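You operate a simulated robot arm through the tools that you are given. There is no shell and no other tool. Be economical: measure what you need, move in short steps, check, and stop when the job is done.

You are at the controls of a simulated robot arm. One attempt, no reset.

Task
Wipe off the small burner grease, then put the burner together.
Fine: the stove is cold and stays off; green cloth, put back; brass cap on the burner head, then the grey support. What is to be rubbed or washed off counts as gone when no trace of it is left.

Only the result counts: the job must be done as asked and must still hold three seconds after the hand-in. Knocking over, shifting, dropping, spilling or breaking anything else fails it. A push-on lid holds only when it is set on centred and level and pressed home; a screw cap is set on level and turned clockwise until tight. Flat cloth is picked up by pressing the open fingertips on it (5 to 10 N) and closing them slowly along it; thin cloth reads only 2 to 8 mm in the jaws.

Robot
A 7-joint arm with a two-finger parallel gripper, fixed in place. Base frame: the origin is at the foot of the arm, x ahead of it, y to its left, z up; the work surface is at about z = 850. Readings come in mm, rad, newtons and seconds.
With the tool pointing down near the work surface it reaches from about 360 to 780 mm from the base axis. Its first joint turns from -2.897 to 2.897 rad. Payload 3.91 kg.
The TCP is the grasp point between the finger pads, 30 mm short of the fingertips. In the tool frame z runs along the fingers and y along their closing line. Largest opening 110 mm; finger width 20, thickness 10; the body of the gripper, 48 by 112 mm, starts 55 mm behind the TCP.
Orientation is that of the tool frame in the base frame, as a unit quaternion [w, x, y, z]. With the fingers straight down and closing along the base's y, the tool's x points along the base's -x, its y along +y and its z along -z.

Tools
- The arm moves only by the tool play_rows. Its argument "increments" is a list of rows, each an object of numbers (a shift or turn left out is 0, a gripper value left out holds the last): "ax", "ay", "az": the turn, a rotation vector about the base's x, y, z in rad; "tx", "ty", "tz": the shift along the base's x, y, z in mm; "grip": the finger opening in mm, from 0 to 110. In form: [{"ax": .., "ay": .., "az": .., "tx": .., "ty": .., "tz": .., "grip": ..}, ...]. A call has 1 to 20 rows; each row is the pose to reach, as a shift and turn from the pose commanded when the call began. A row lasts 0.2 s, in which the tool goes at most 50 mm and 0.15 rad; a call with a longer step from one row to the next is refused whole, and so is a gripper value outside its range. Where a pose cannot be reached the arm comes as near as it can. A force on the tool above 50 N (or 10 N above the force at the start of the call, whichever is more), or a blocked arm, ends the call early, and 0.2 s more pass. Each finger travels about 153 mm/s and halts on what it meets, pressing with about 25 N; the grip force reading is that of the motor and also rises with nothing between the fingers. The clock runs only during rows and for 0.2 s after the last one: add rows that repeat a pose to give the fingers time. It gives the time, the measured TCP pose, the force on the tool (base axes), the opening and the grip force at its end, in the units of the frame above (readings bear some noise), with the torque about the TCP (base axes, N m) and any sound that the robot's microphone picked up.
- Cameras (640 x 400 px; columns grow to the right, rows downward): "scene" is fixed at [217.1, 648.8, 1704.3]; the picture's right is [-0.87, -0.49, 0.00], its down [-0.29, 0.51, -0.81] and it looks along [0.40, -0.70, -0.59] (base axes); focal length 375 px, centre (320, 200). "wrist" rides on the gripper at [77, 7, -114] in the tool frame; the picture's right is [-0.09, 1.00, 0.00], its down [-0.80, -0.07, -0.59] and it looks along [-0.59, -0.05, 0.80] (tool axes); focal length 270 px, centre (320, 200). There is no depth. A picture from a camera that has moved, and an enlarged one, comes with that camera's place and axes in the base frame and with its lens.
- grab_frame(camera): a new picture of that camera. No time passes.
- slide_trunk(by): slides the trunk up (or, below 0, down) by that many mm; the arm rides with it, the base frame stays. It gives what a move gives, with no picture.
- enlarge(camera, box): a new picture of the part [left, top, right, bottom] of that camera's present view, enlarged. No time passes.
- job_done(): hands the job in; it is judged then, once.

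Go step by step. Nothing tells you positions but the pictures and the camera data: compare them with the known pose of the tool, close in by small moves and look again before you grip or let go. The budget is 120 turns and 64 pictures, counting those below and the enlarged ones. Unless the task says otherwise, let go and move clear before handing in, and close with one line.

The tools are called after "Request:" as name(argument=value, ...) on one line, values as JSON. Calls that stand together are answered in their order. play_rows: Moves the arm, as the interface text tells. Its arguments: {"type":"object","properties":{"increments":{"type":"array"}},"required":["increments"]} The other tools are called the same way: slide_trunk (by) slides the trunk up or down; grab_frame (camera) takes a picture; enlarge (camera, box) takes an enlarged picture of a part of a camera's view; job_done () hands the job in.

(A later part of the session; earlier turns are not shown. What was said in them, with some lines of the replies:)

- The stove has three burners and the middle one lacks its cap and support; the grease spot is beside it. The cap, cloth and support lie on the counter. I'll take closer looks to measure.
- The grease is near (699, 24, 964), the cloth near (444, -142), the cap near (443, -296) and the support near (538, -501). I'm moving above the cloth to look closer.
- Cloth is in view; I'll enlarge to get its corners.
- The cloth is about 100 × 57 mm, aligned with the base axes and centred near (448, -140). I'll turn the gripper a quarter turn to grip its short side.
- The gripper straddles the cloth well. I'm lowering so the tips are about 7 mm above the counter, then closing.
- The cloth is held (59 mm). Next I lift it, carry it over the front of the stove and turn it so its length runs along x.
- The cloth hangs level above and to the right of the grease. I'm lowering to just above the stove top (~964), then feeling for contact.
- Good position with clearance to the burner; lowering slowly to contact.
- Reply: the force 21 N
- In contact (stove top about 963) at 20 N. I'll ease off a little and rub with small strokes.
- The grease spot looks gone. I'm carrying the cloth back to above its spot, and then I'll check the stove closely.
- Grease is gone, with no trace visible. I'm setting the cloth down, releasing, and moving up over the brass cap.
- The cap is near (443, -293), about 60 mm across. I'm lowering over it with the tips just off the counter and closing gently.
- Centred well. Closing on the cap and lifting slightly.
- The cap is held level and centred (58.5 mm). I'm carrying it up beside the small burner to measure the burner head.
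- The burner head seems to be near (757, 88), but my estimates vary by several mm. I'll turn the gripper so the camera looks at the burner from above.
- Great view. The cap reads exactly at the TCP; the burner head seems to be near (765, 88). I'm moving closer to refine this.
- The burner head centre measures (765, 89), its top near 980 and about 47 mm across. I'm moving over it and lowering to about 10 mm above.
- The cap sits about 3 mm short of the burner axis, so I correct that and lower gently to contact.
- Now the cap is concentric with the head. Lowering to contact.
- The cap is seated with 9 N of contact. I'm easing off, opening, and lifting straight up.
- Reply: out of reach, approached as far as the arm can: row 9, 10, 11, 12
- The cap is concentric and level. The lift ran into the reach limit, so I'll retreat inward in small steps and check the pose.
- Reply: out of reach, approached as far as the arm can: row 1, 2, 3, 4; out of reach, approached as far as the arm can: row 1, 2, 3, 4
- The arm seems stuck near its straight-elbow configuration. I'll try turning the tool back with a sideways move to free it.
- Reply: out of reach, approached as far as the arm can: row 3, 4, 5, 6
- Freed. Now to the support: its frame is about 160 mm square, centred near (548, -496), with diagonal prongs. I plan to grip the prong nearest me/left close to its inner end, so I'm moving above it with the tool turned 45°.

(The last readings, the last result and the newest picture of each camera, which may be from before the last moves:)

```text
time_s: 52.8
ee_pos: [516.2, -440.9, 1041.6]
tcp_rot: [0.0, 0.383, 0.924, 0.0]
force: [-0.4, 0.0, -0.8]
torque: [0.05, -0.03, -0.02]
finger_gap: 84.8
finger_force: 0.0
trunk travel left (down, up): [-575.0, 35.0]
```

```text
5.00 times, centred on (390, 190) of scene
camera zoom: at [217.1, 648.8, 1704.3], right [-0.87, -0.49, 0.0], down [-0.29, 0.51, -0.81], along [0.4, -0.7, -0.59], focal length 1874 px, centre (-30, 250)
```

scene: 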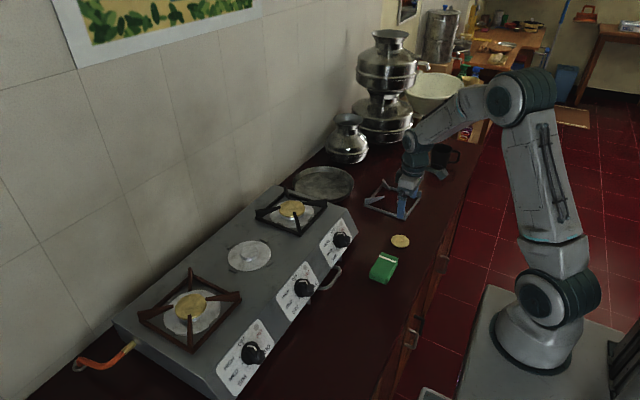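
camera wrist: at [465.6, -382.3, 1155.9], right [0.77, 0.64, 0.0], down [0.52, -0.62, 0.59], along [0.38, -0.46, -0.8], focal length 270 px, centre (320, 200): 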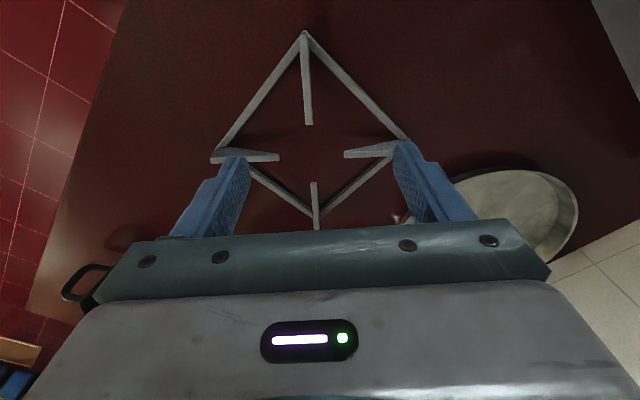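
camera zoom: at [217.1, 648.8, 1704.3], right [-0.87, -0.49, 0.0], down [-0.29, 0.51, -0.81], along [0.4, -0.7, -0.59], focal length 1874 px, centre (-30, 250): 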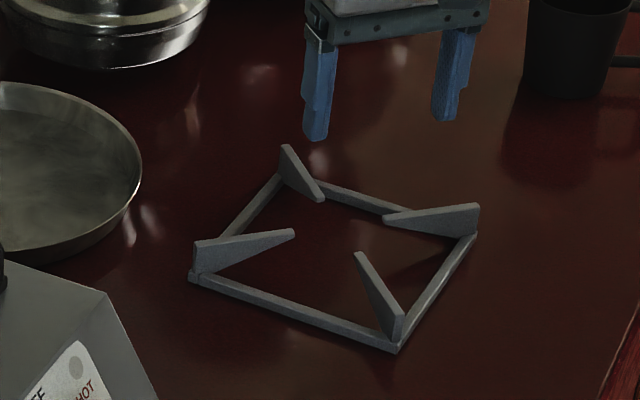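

I can see the four prongs; the support is turned only a few degrees. I'm descending closer over the near prong with a smaller opening to measure angle and height.

Request:
play_rows(increments=[{"ty": -11, "tz": -35, "grip": 50, "az": -0.04}, {"ty": -22, "tz": -75, "grip": 50, "az": -0.04}, {"ty": -22, "tz": -105, "grip": 50, "az": -0.04}, {"ty": -22, "tz": -105, "grip": 50, "az": -0.04}])

Request:
grab_frame(camera="wrist")

Request:
enlarge(camera="scene", box=[360, 160, 430, 220])

```text
time_s: 53.8
ee_pos: [515.3, -459.0, 939.2]
tcp_rot: [0.001, 0.401, 0.916, 0.0]
force: [-0.3, 0.5, 0.5]
torque: [0.0, 0.0, -0.02]
finger_gap: 50.4
finger_force: 0.1
trunk travel left (down, up): [-575.0, 35.0]
```

```text
25 pictures are left
camera wrist: at [467.9, -400.2, 1054.1], right [0.79, 0.61, 0.0], down [0.49, -0.64, 0.59], along [0.36, -0.47, -0.8], focal length 270 px, centre (320, 200)
```

wrist: 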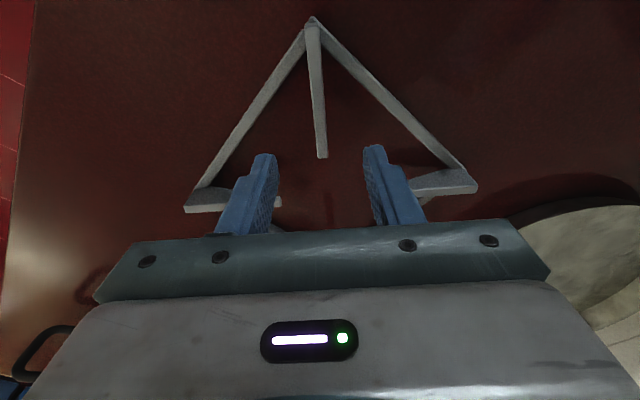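

```text
6.67 times, centred on (395, 190) of scene
camera zoom: at [217.1, 648.8, 1704.3], right [-0.87, -0.49, 0.0], down [-0.29, 0.51, -0.81], along [0.4, -0.7, -0.59], focal length 2499 px, centre (-180, 267)
```

zoom: 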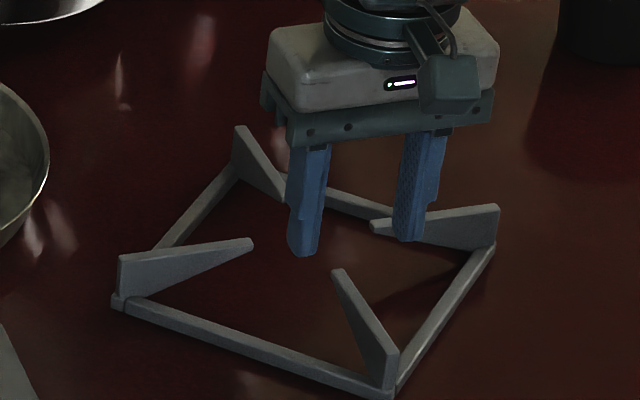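

The prong is centred between the fingers and aligned to within a degree. Descending to TCP z≈891 and closing.

Request:
play_rows(increments=[{"tx": 2, "ty": -2.2, "tz": -25}, {"tx": 2, "ty": -2.2, "tz": -42}, {"tx": 2, "ty": -2.2, "tz": -49}, {"tx": 2, "ty": -2.2, "tz": -49}])

Request:
enlarge(camera="scene", box=[360, 160, 430, 220])

Request:
enlarge(camera="wrist", box=[200, 0, 440, 240])

```text
time_s: 54.8
ee_pos: [518.9, -463.2, 891.0]
tcp_rot: [0.001, 0.401, 0.916, 0.0]
force: [-0.6, 0.8, 0.4]
torque: [0.0, -0.03, -0.02]
finger_gap: 50.0
finger_force: 0.0
trunk travel left (down, up): [-575.0, 35.0]
```

```text
6.67 times, centred on (395, 190) of scene
camera zoom: at [217.1, 648.8, 1704.3], right [-0.87, -0.49, 0.0], down [-0.29, 0.51, -0.81], along [0.4, -0.7, -0.59], focal length 2499 px, centre (-180, 267)
```

zoom: 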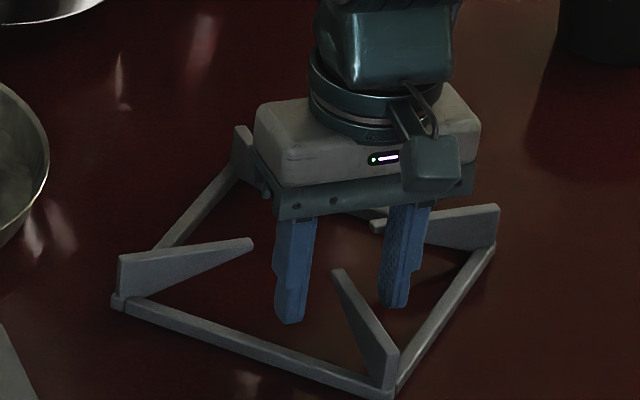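

```text
1.67 times, centred on (320, 120) of wrist
camera zoom: at [470.7, -402.6, 1005.9], right [0.79, 0.61, 0.0], down [0.49, -0.64, 0.59], along [0.36, -0.47, -0.8], focal length 450 px, centre (320, 333)
```

zoom: 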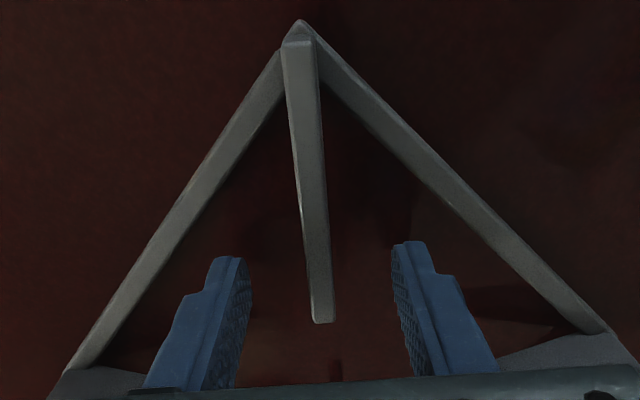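

The prong lies between the fingers as planned. Closing, then a small test lift.

Request:
play_rows(increments=[{"grip": 35}, {"grip": 22}, {"grip": 14}, {"grip": 9}, {"grip": 5}, {"grip": 2}, {"grip": 2}, {"grip": 2}])

```text
time_s: 56.6
ee_pos: [518.8, -461.8, 891.1]
tcp_rot: [0.0, 0.4, 0.917, -0.001]
force: [1.0, 0.8, 2.3]
torque: [0.03, 0.02, 0.05]
finger_gap: 7.9
finger_force: 24.9
trunk travel left (down, up): [-575.0, 35.0]
```

Request:
play_rows(increments=[{"tz": 3}, {"tz": 8}, {"tz": 15}, {"tz": 25}, {"tz": 35}, {"tz": 35}])

Request:
enlarge(camera="scene", box=[350, 150, 440, 220])

Request:
grab_frame(camera="wrist")

```text
time_s: 58.0
ee_pos: [519.9, -464.3, 925.7]
tcp_rot: [0.0, 0.401, 0.916, 0.0]
force: [0.3, -0.3, -3.7]
torque: [0.1, 0.08, 0.01]
finger_gap: 7.7
finger_force: 25.2
trunk travel left (down, up): [-575.0, 35.0]
```

```text
5.71 times, centred on (395, 185) of scene
camera zoom: at [217.1, 648.8, 1704.3], right [-0.87, -0.49, 0.0], down [-0.29, 0.51, -0.81], along [0.4, -0.7, -0.59], focal length 2142 px, centre (-109, 286)
```

zoom: 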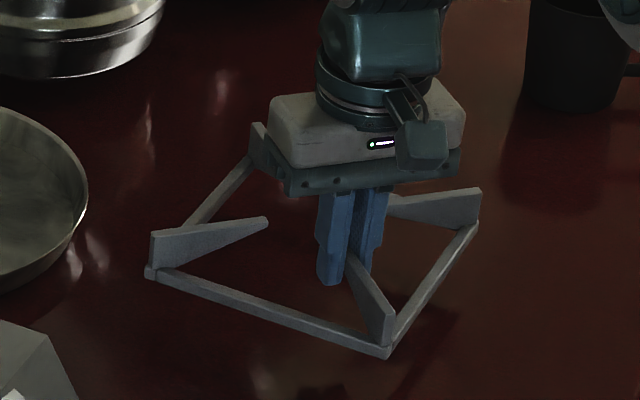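

```text
20 pictures are left
camera wrist: at [472.1, -404.0, 1040.4], right [0.79, 0.61, 0.0], down [0.49, -0.64, 0.59], along [0.36, -0.47, -0.8], focal length 270 px, centre (320, 200)
```

wrist: 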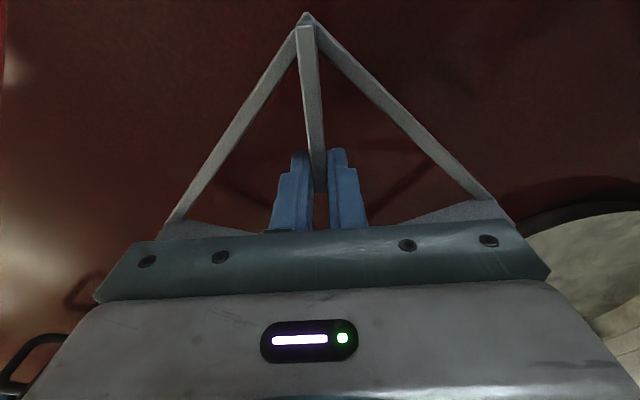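

The support is held level (≈0.35 kg). Lifting and carrying it smoothly toward the burner.

Request:
play_rows(increments=[{"tz": 15}, {"tz": 40}, {"tz": 70}, {"tz": 100}, {"tz": 130}, {"tz": 150}, {"tx": 5, "ty": 14, "tz": 160}, {"tx": 14, "ty": 39, "tz": 165}, {"tx": 25, "ty": 68, "tz": 165}, {"tx": 36, "ty": 98, "tz": 165}, {"tx": 47, "ty": 128, "tz": 165}, {"tx": 58, "ty": 158, "tz": 165}, {"tx": 69, "ty": 188, "tz": 165}, {"tx": 80, "ty": 218, "tz": 165}, {"tx": 91, "ty": 248, "tz": 165}, {"tx": 102, "ty": 278, "tz": 165}, {"tx": 113, "ty": 308, "tz": 165}, {"tx": 120, "ty": 327, "tz": 165}, {"tx": 122, "ty": 334, "tz": 165}, {"tx": 122, "ty": 334, "tz": 165}])

```text
time_s: 62.2
ee_pos: [641.8, -128.0, 1089.0]
tcp_rot: [0.0, 0.402, 0.916, 0.001]
force: [0.8, 0.1, -4.0]
torque: [0.12, 0.08, -0.01]
finger_gap: 7.5
finger_force: 24.9
trunk travel left (down, up): [-575.0, 35.0]
```

Request:
play_rows(increments=[{"tx": 5, "ty": 13}, {"tx": 14, "ty": 38, "az": 0.01}, {"tx": 24, "ty": 66, "az": 0.02}, {"tx": 35, "ty": 95, "az": 0.03}, {"tx": 46, "ty": 125, "az": 0.04}, {"tx": 57, "ty": 155, "az": 0.04}, {"tx": 68, "ty": 185, "az": 0.04}, {"tx": 79, "ty": 215, "az": 0.04, "tz": -10}, {"tx": 88, "ty": 240, "az": 0.04, "tz": -25}, {"tx": 92, "ty": 251, "az": 0.04, "tz": -40}, {"tx": 92, "ty": 251, "az": 0.04, "tz": -45}, {"tx": 92, "ty": 251, "az": 0.04, "tz": -45}])

Request:
grab_frame(camera="wrist")

Request:
enlarge(camera="scene", box=[200, 190, 300, 280])

```text
time_s: 64.8
ee_pos: [736.0, 122.2, 1046.0]
tcp_rot: [0.0, 0.383, 0.924, 0.0]
force: [-0.1, 0.0, -4.2]
torque: [0.12, 0.16, 0.01]
finger_gap: 7.9
finger_force: 25.7
trunk travel left (down, up): [-575.0, 35.0]
```

```text
19 pictures are left
camera wrist: at [685.5, 181.3, 1161.2], right [0.77, 0.64, 0.0], down [0.52, -0.62, 0.59], along [0.38, -0.46, -0.8], focal length 270 px, centre (320, 200)
```

wrist: 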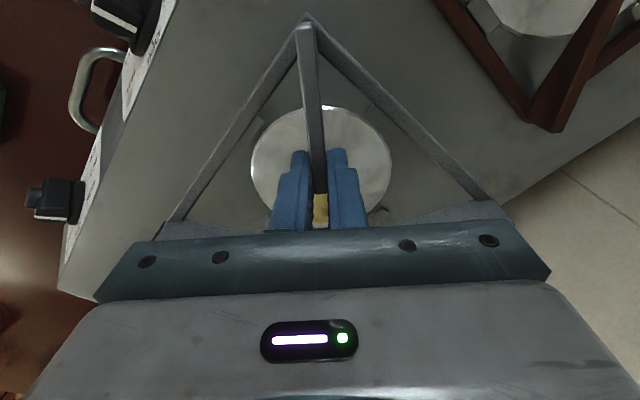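

```text
4.44 times, centred on (250, 235) of scene
camera zoom: at [217.1, 648.8, 1704.3], right [-0.87, -0.49, 0.0], down [-0.29, 0.51, -0.81], along [0.4, -0.7, -0.59], focal length 1666 px, centre (631, 44)
```

zoom: 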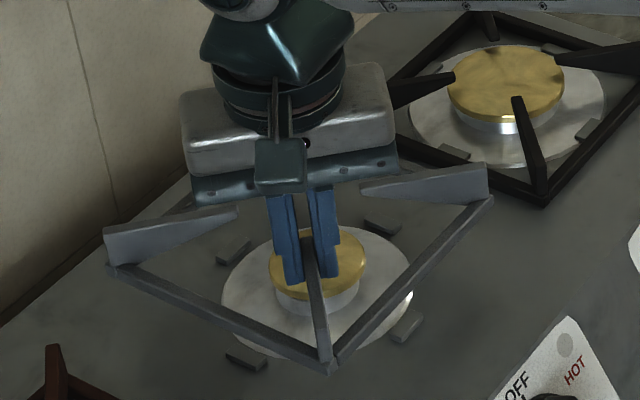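

The frame is square with the base axes to within about half a degree, and its centre is near the burner axis. Lowering to just above the locating tabs to check alignment.

Request:
play_rows(increments=[{"tz": -8}, {"tz": -18}, {"tz": -26}, {"tz": -29}, {"tz": -29}])

Request:
enlarge(camera="wrist", box=[140, 0, 520, 240])

Request:
enlarge(camera="scene", box=[205, 215, 295, 285])

```text
time_s: 66.0
ee_pos: [733.1, 120.7, 1016.6]
tcp_rot: [0.0, 0.382, 0.924, 0.0]
force: [0.7, -0.1, -4.1]
torque: [0.1, 0.14, 0.01]
finger_gap: 7.9
finger_force: 24.9
trunk travel left (down, up): [-575.0, 35.0]
```

```text
1.67 times, centred on (330, 120) of wrist
camera zoom: at [683.8, 179.5, 1131.1], right [0.77, 0.64, 0.0], down [0.52, -0.62, 0.59], along [0.38, -0.46, -0.8], focal length 450 px, centre (303, 333)
```

zoom: 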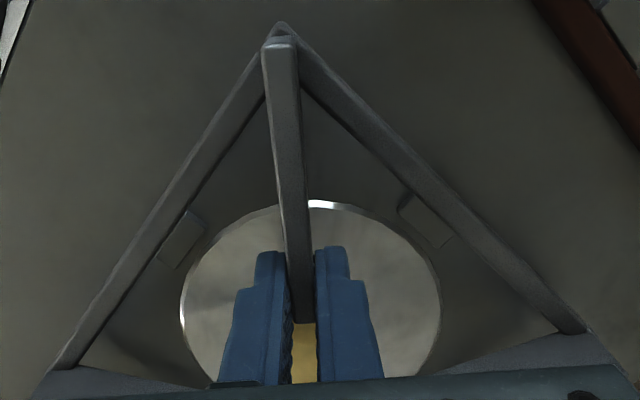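

```text
5.71 times, centred on (250, 250) of scene
camera zoom: at [217.1, 648.8, 1704.3], right [-0.87, -0.49, 0.0], down [-0.29, 0.51, -0.81], along [0.4, -0.7, -0.59], focal length 2142 px, centre (720, -86)
```

zoom: 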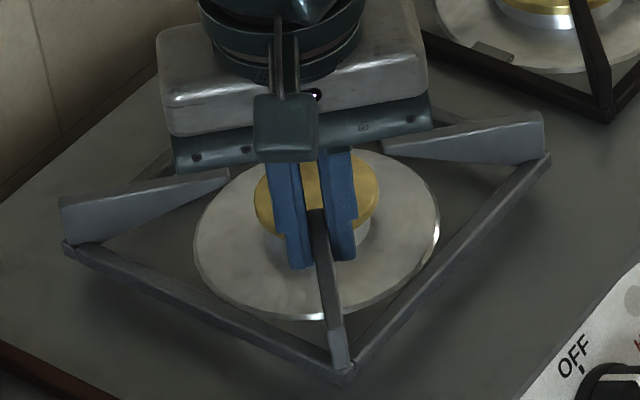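

The tabs sit just inside the two near bars with about 2 mm to spare on each. Lowering slowly, watching the force.

Request:
play_rows(increments=[{"tz": -2}, {"tz": -4}, {"tz": -6}, {"tz": -7}, {"tz": -7}])

Request:
enlarge(camera="wrist", box=[220, 70, 420, 200])

Request:
enlarge(camera="scene", box=[215, 235, 285, 285])

```text
time_s: 67.2
ee_pos: [734.1, 121.0, 1009.0]
tcp_rot: [0.0, 0.383, 0.924, 0.0]
force: [0.1, 1.1, -3.8]
torque: [0.1, 0.09, -0.03]
finger_gap: 7.8
finger_force: 24.3
trunk travel left (down, up): [-575.0, 35.0]
```

```text
3.08 times, centred on (320, 135) of wrist
camera zoom: at [684.1, 180.2, 1123.9], right [0.77, 0.64, 0.0], down [0.52, -0.62, 0.59], along [0.38, -0.46, -0.8], focal length 832 px, centre (320, 400)
```

zoom: 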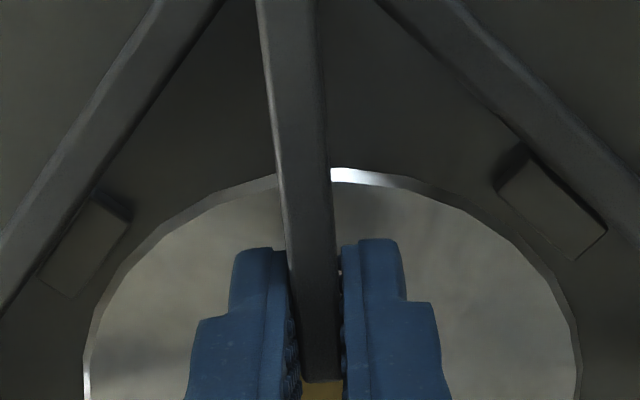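

```text
8.00 times, centred on (250, 260) of scene
camera zoom: at [217.1, 648.8, 1704.3], right [-0.87, -0.49, 0.0], down [-0.29, 0.51, -0.81], along [0.4, -0.7, -0.59], focal length 2998 px, centre (880, -280)
```

zoom: 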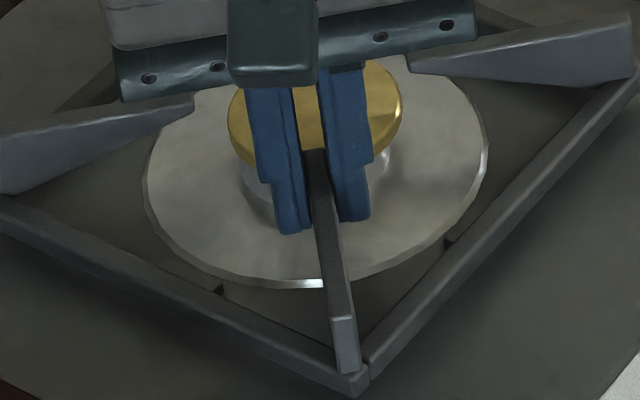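

The left bar has about 1 mm clearance and the other about 3 mm, so I nudge y by -1.5 mm and keep lowering.

Request:
play_rows(increments=[{"ty": -1.5, "tx": -0.3}, {"ty": -1.5, "tx": -0.3, "tz": -2}, {"ty": -1.5, "tx": -0.3, "tz": -3}, {"ty": -1.5, "tx": -0.3, "tz": -4}, {"ty": -1.5, "tx": -0.3, "tz": -5}, {"ty": -1.5, "tx": -0.3, "tz": -5}])

```text
time_s: 68.6
ee_pos: [735.1, 118.9, 1007.0]
tcp_rot: [0.002, 0.382, 0.924, 0.001]
force: [0.9, -1.2, 18.2]
torque: [0.29, 0.01, -0.08]
finger_gap: 7.9
finger_force: 25.2
trunk travel left (down, up): [-575.0, 35.0]
```

Contact at about 1007. I'll look whether it's seated or resting on a tab.

Request:
enlarge(camera="wrist", box=[220, 70, 420, 200])

Request:
enlarge(camera="scene", box=[205, 225, 305, 290])

```text
3.08 times, centred on (320, 135) of wrist
camera zoom: at [683.0, 177.2, 1121.5], right [0.77, 0.64, 0.0], down [0.51, -0.62, 0.6], along [0.39, -0.45, -0.8], focal length 832 px, centre (320, 400)
```

zoom: 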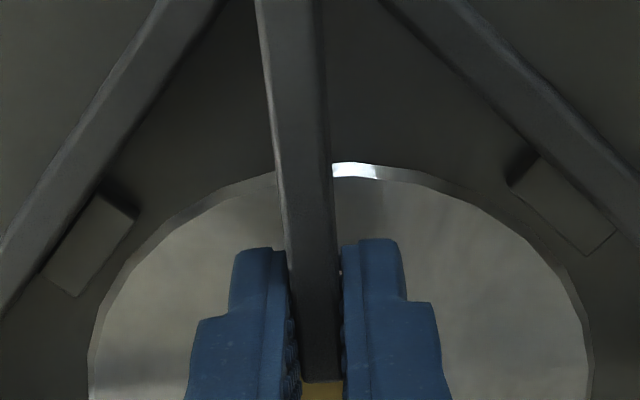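

```text
6.15 times, centred on (255, 258) of scene
camera zoom: at [217.1, 648.8, 1704.3], right [-0.87, -0.49, 0.0], down [-0.29, 0.51, -0.81], along [0.4, -0.7, -0.59], focal length 2306 px, centre (720, -154)
```

zoom: 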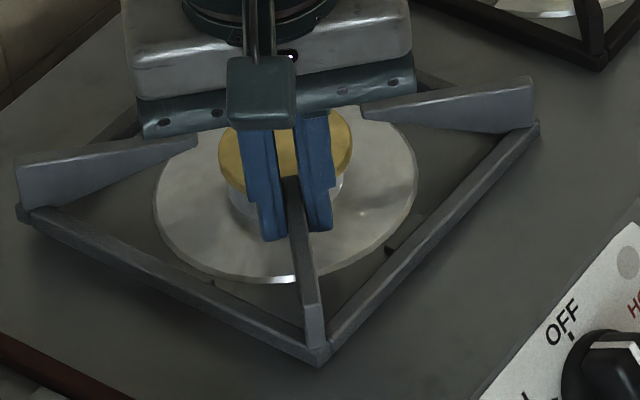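

Request:
enlarge(camera="wrist", box=[360, 100, 440, 160])

Request:
enlarge(camera="scene", box=[235, 255, 275, 290])

```text
6.67 times, centred on (400, 130) of wrist
camera zoom: at [683.0, 177.2, 1121.5], right [0.77, 0.64, 0.0], down [0.51, -0.62, 0.6], along [0.39, -0.45, -0.8], focal length 1802 px, centre (-213, 667)
```

zoom: 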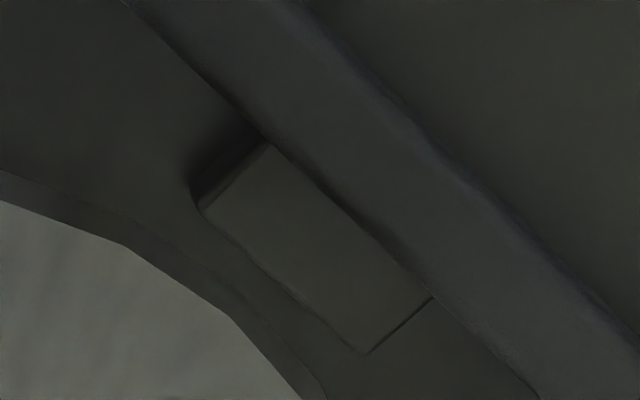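

```text
11.43 times, centred on (255, 272) of scene
camera zoom: at [217.1, 648.8, 1704.3], right [-0.87, -0.49, 0.0], down [-0.29, 0.51, -0.81], along [0.4, -0.7, -0.59], focal length 4283 px, centre (1063, -629)
```

zoom: 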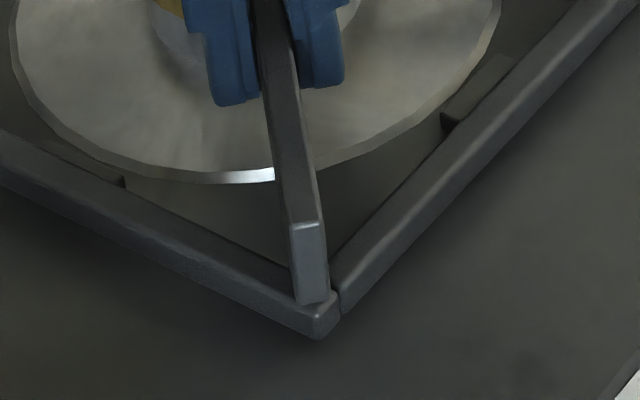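

The y+ bar appears to touch its tab. I'll lift a little, shift +y by 1.2 mm and feel again.

Request:
play_rows(increments=[{"tz": 3}, {"tz": 6}, {"tz": 6, "ty": 1.2}, {"tz": 4, "ty": 1.2}, {"tz": 2, "ty": 1.2}, {"tz": 1, "ty": 1.2}, {"tz": 0, "ty": 1.2}, {"tz": 0, "ty": 1.2}])

```text
time_s: 70.4
ee_pos: [733.7, 121.6, 1004.2]
tcp_rot: [0.0, 0.383, 0.924, -0.001]
force: [-0.1, -0.2, -4.9]
torque: [0.14, 0.11, -0.03]
finger_gap: 7.9
finger_force: 24.5
trunk travel left (down, up): [-575.0, 35.0]
```

It has dropped past the tabs with no contact. Lowering the last bit to the stove.

Request:
play_rows(increments=[{"tz": -0.7}, {"tz": -1.4}, {"tz": -2}, {"tz": -2}])

```text
time_s: 71.4
ee_pos: [733.1, 122.1, 1002.8]
tcp_rot: [0.001, 0.382, 0.924, 0.001]
force: [0.8, -1.1, 3.7]
torque: [-0.49, -0.51, 0.0]
finger_gap: 7.8
finger_force: 25.2
trunk travel left (down, up): [-575.0, 35.0]
```

Contact is now at stove height, with the support past the tabs. Pressing 1 mm more, then releasing and rising straight up.

Request:
play_rows(increments=[{"tz": -0.8}, {"tz": -0.8}, {"tz": -0.8, "grip": 10}, {"tz": -0.8, "grip": 14}, {"tz": -0.8, "grip": 24}, {"tz": -0.8, "grip": 36}, {"tz": -0.8, "grip": 36}, {"tz": 10, "grip": 36}, {"tz": 30, "grip": 36}, {"tz": 50, "grip": 36}, {"tz": 50, "grip": 36}])

Request:
grab_frame(camera="wrist")

Request:
enlarge(camera="scene", box=[205, 215, 305, 290])

```text
time_s: 73.8
ee_pos: [734.0, 121.9, 1050.1]
tcp_rot: [0.0, 0.382, 0.924, 0.0]
force: [0.3, -0.2, -0.4]
torque: [0.0, -0.03, 0.01]
finger_gap: 36.1
finger_force: 0.1
trunk travel left (down, up): [-575.0, 35.0]
```

```text
9 pictures are left
camera wrist: at [683.9, 179.1, 1166.1], right [0.77, 0.64, 0.0], down [0.52, -0.62, 0.59], along [0.38, -0.46, -0.8], focal length 270 px, centre (320, 200)
```

wrist: 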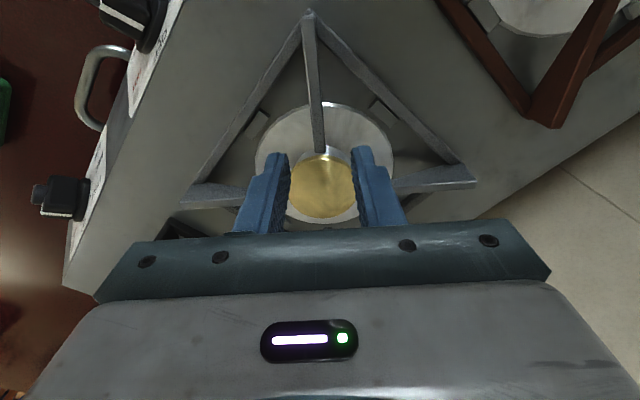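

```text
5.33 times, centred on (255, 252) of scene
camera zoom: at [217.1, 648.8, 1704.3], right [-0.87, -0.49, 0.0], down [-0.29, 0.51, -0.81], along [0.4, -0.7, -0.59], focal length 1999 px, centre (667, -80)
```

zoom: 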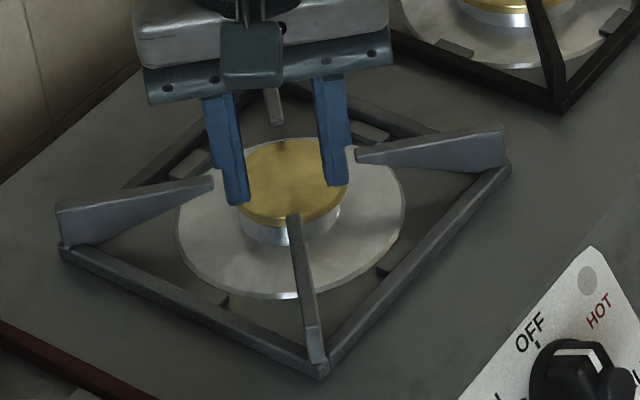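

The support sits level around the cap with the tabs inside it. I'm backing the arm away and doing a final check.

Request:
play_rows(increments=[{"tx": -20, "ty": -6, "tz": 10}, {"tx": -50, "ty": -16, "tz": 20}, {"tx": -85, "ty": -30, "tz": 35}, {"tx": -120, "ty": -50, "tz": 50}, {"tx": -150, "ty": -80, "tz": 70}, {"tx": -180, "ty": -115, "tz": 80}, {"tx": -210, "ty": -140, "tz": 90}, {"tx": -210, "ty": -140, "tz": 90}, {"tx": -210, "ty": -140, "tz": 90}])

Request:
enlarge(camera="scene", box=[205, 210, 305, 285])

Request:
grab_frame(camera="scene")

Request:
grab_frame(camera="wrist")

```text
time_s: 75.8
ee_pos: [524.3, -18.1, 1142.7]
tcp_rot: [0.0, 0.382, 0.924, 0.0]
force: [-0.1, -0.9, 0.7]
torque: [-0.01, 0.0, -0.02]
finger_gap: 36.1
finger_force: 0.1
trunk travel left (down, up): [-575.0, 35.0]
```

```text
5.33 times, centred on (255, 248) of scene
camera zoom: at [217.1, 648.8, 1704.3], right [-0.87, -0.49, 0.0], down [-0.29, 0.51, -0.81], along [0.4, -0.7, -0.59], focal length 1999 px, centre (667, -53)
```

zoom: 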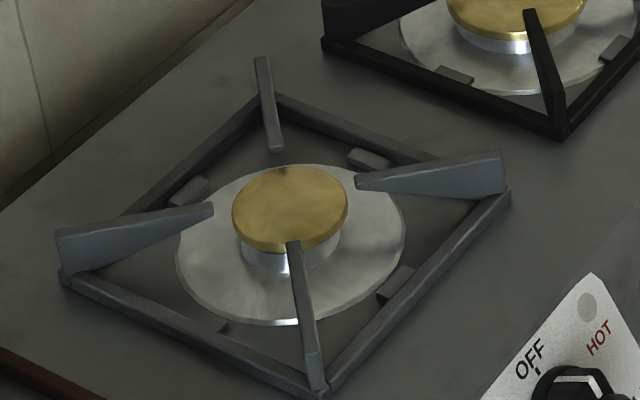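

```text
6 pictures are left
```

scene: 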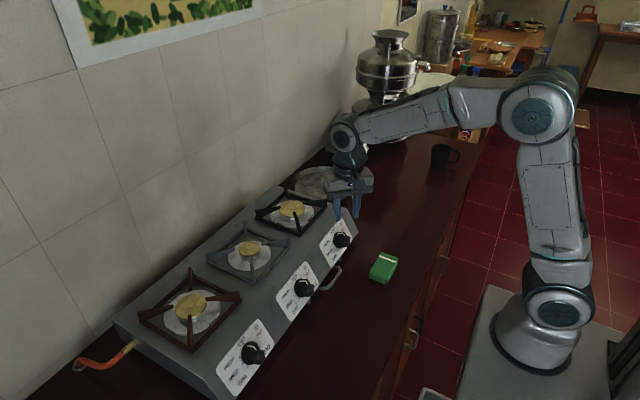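

```text
5 pictures are left
camera wrist: at [474.6, 39.8, 1257.9], right [0.77, 0.64, 0.0], down [0.52, -0.62, 0.59], along [0.38, -0.46, -0.8], focal length 270 px, centre (320, 200)
```

wrist: 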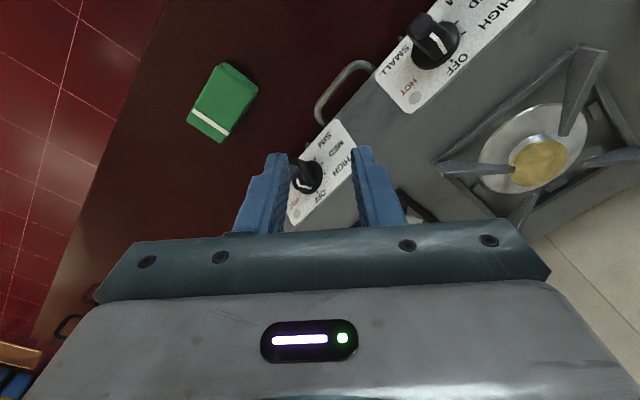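

The grease is gone, the cap is centred, the support is seated with its tabs inside the frame, and the cloth is back in its place. I'm handing in.

Request:
job_done()

```text
The job is handed in.
```

I wiped the grease off by the small burner with no trace left and put the green cloth back. The brass cap is on the burner head, with the grey support around it inside the four tabs.
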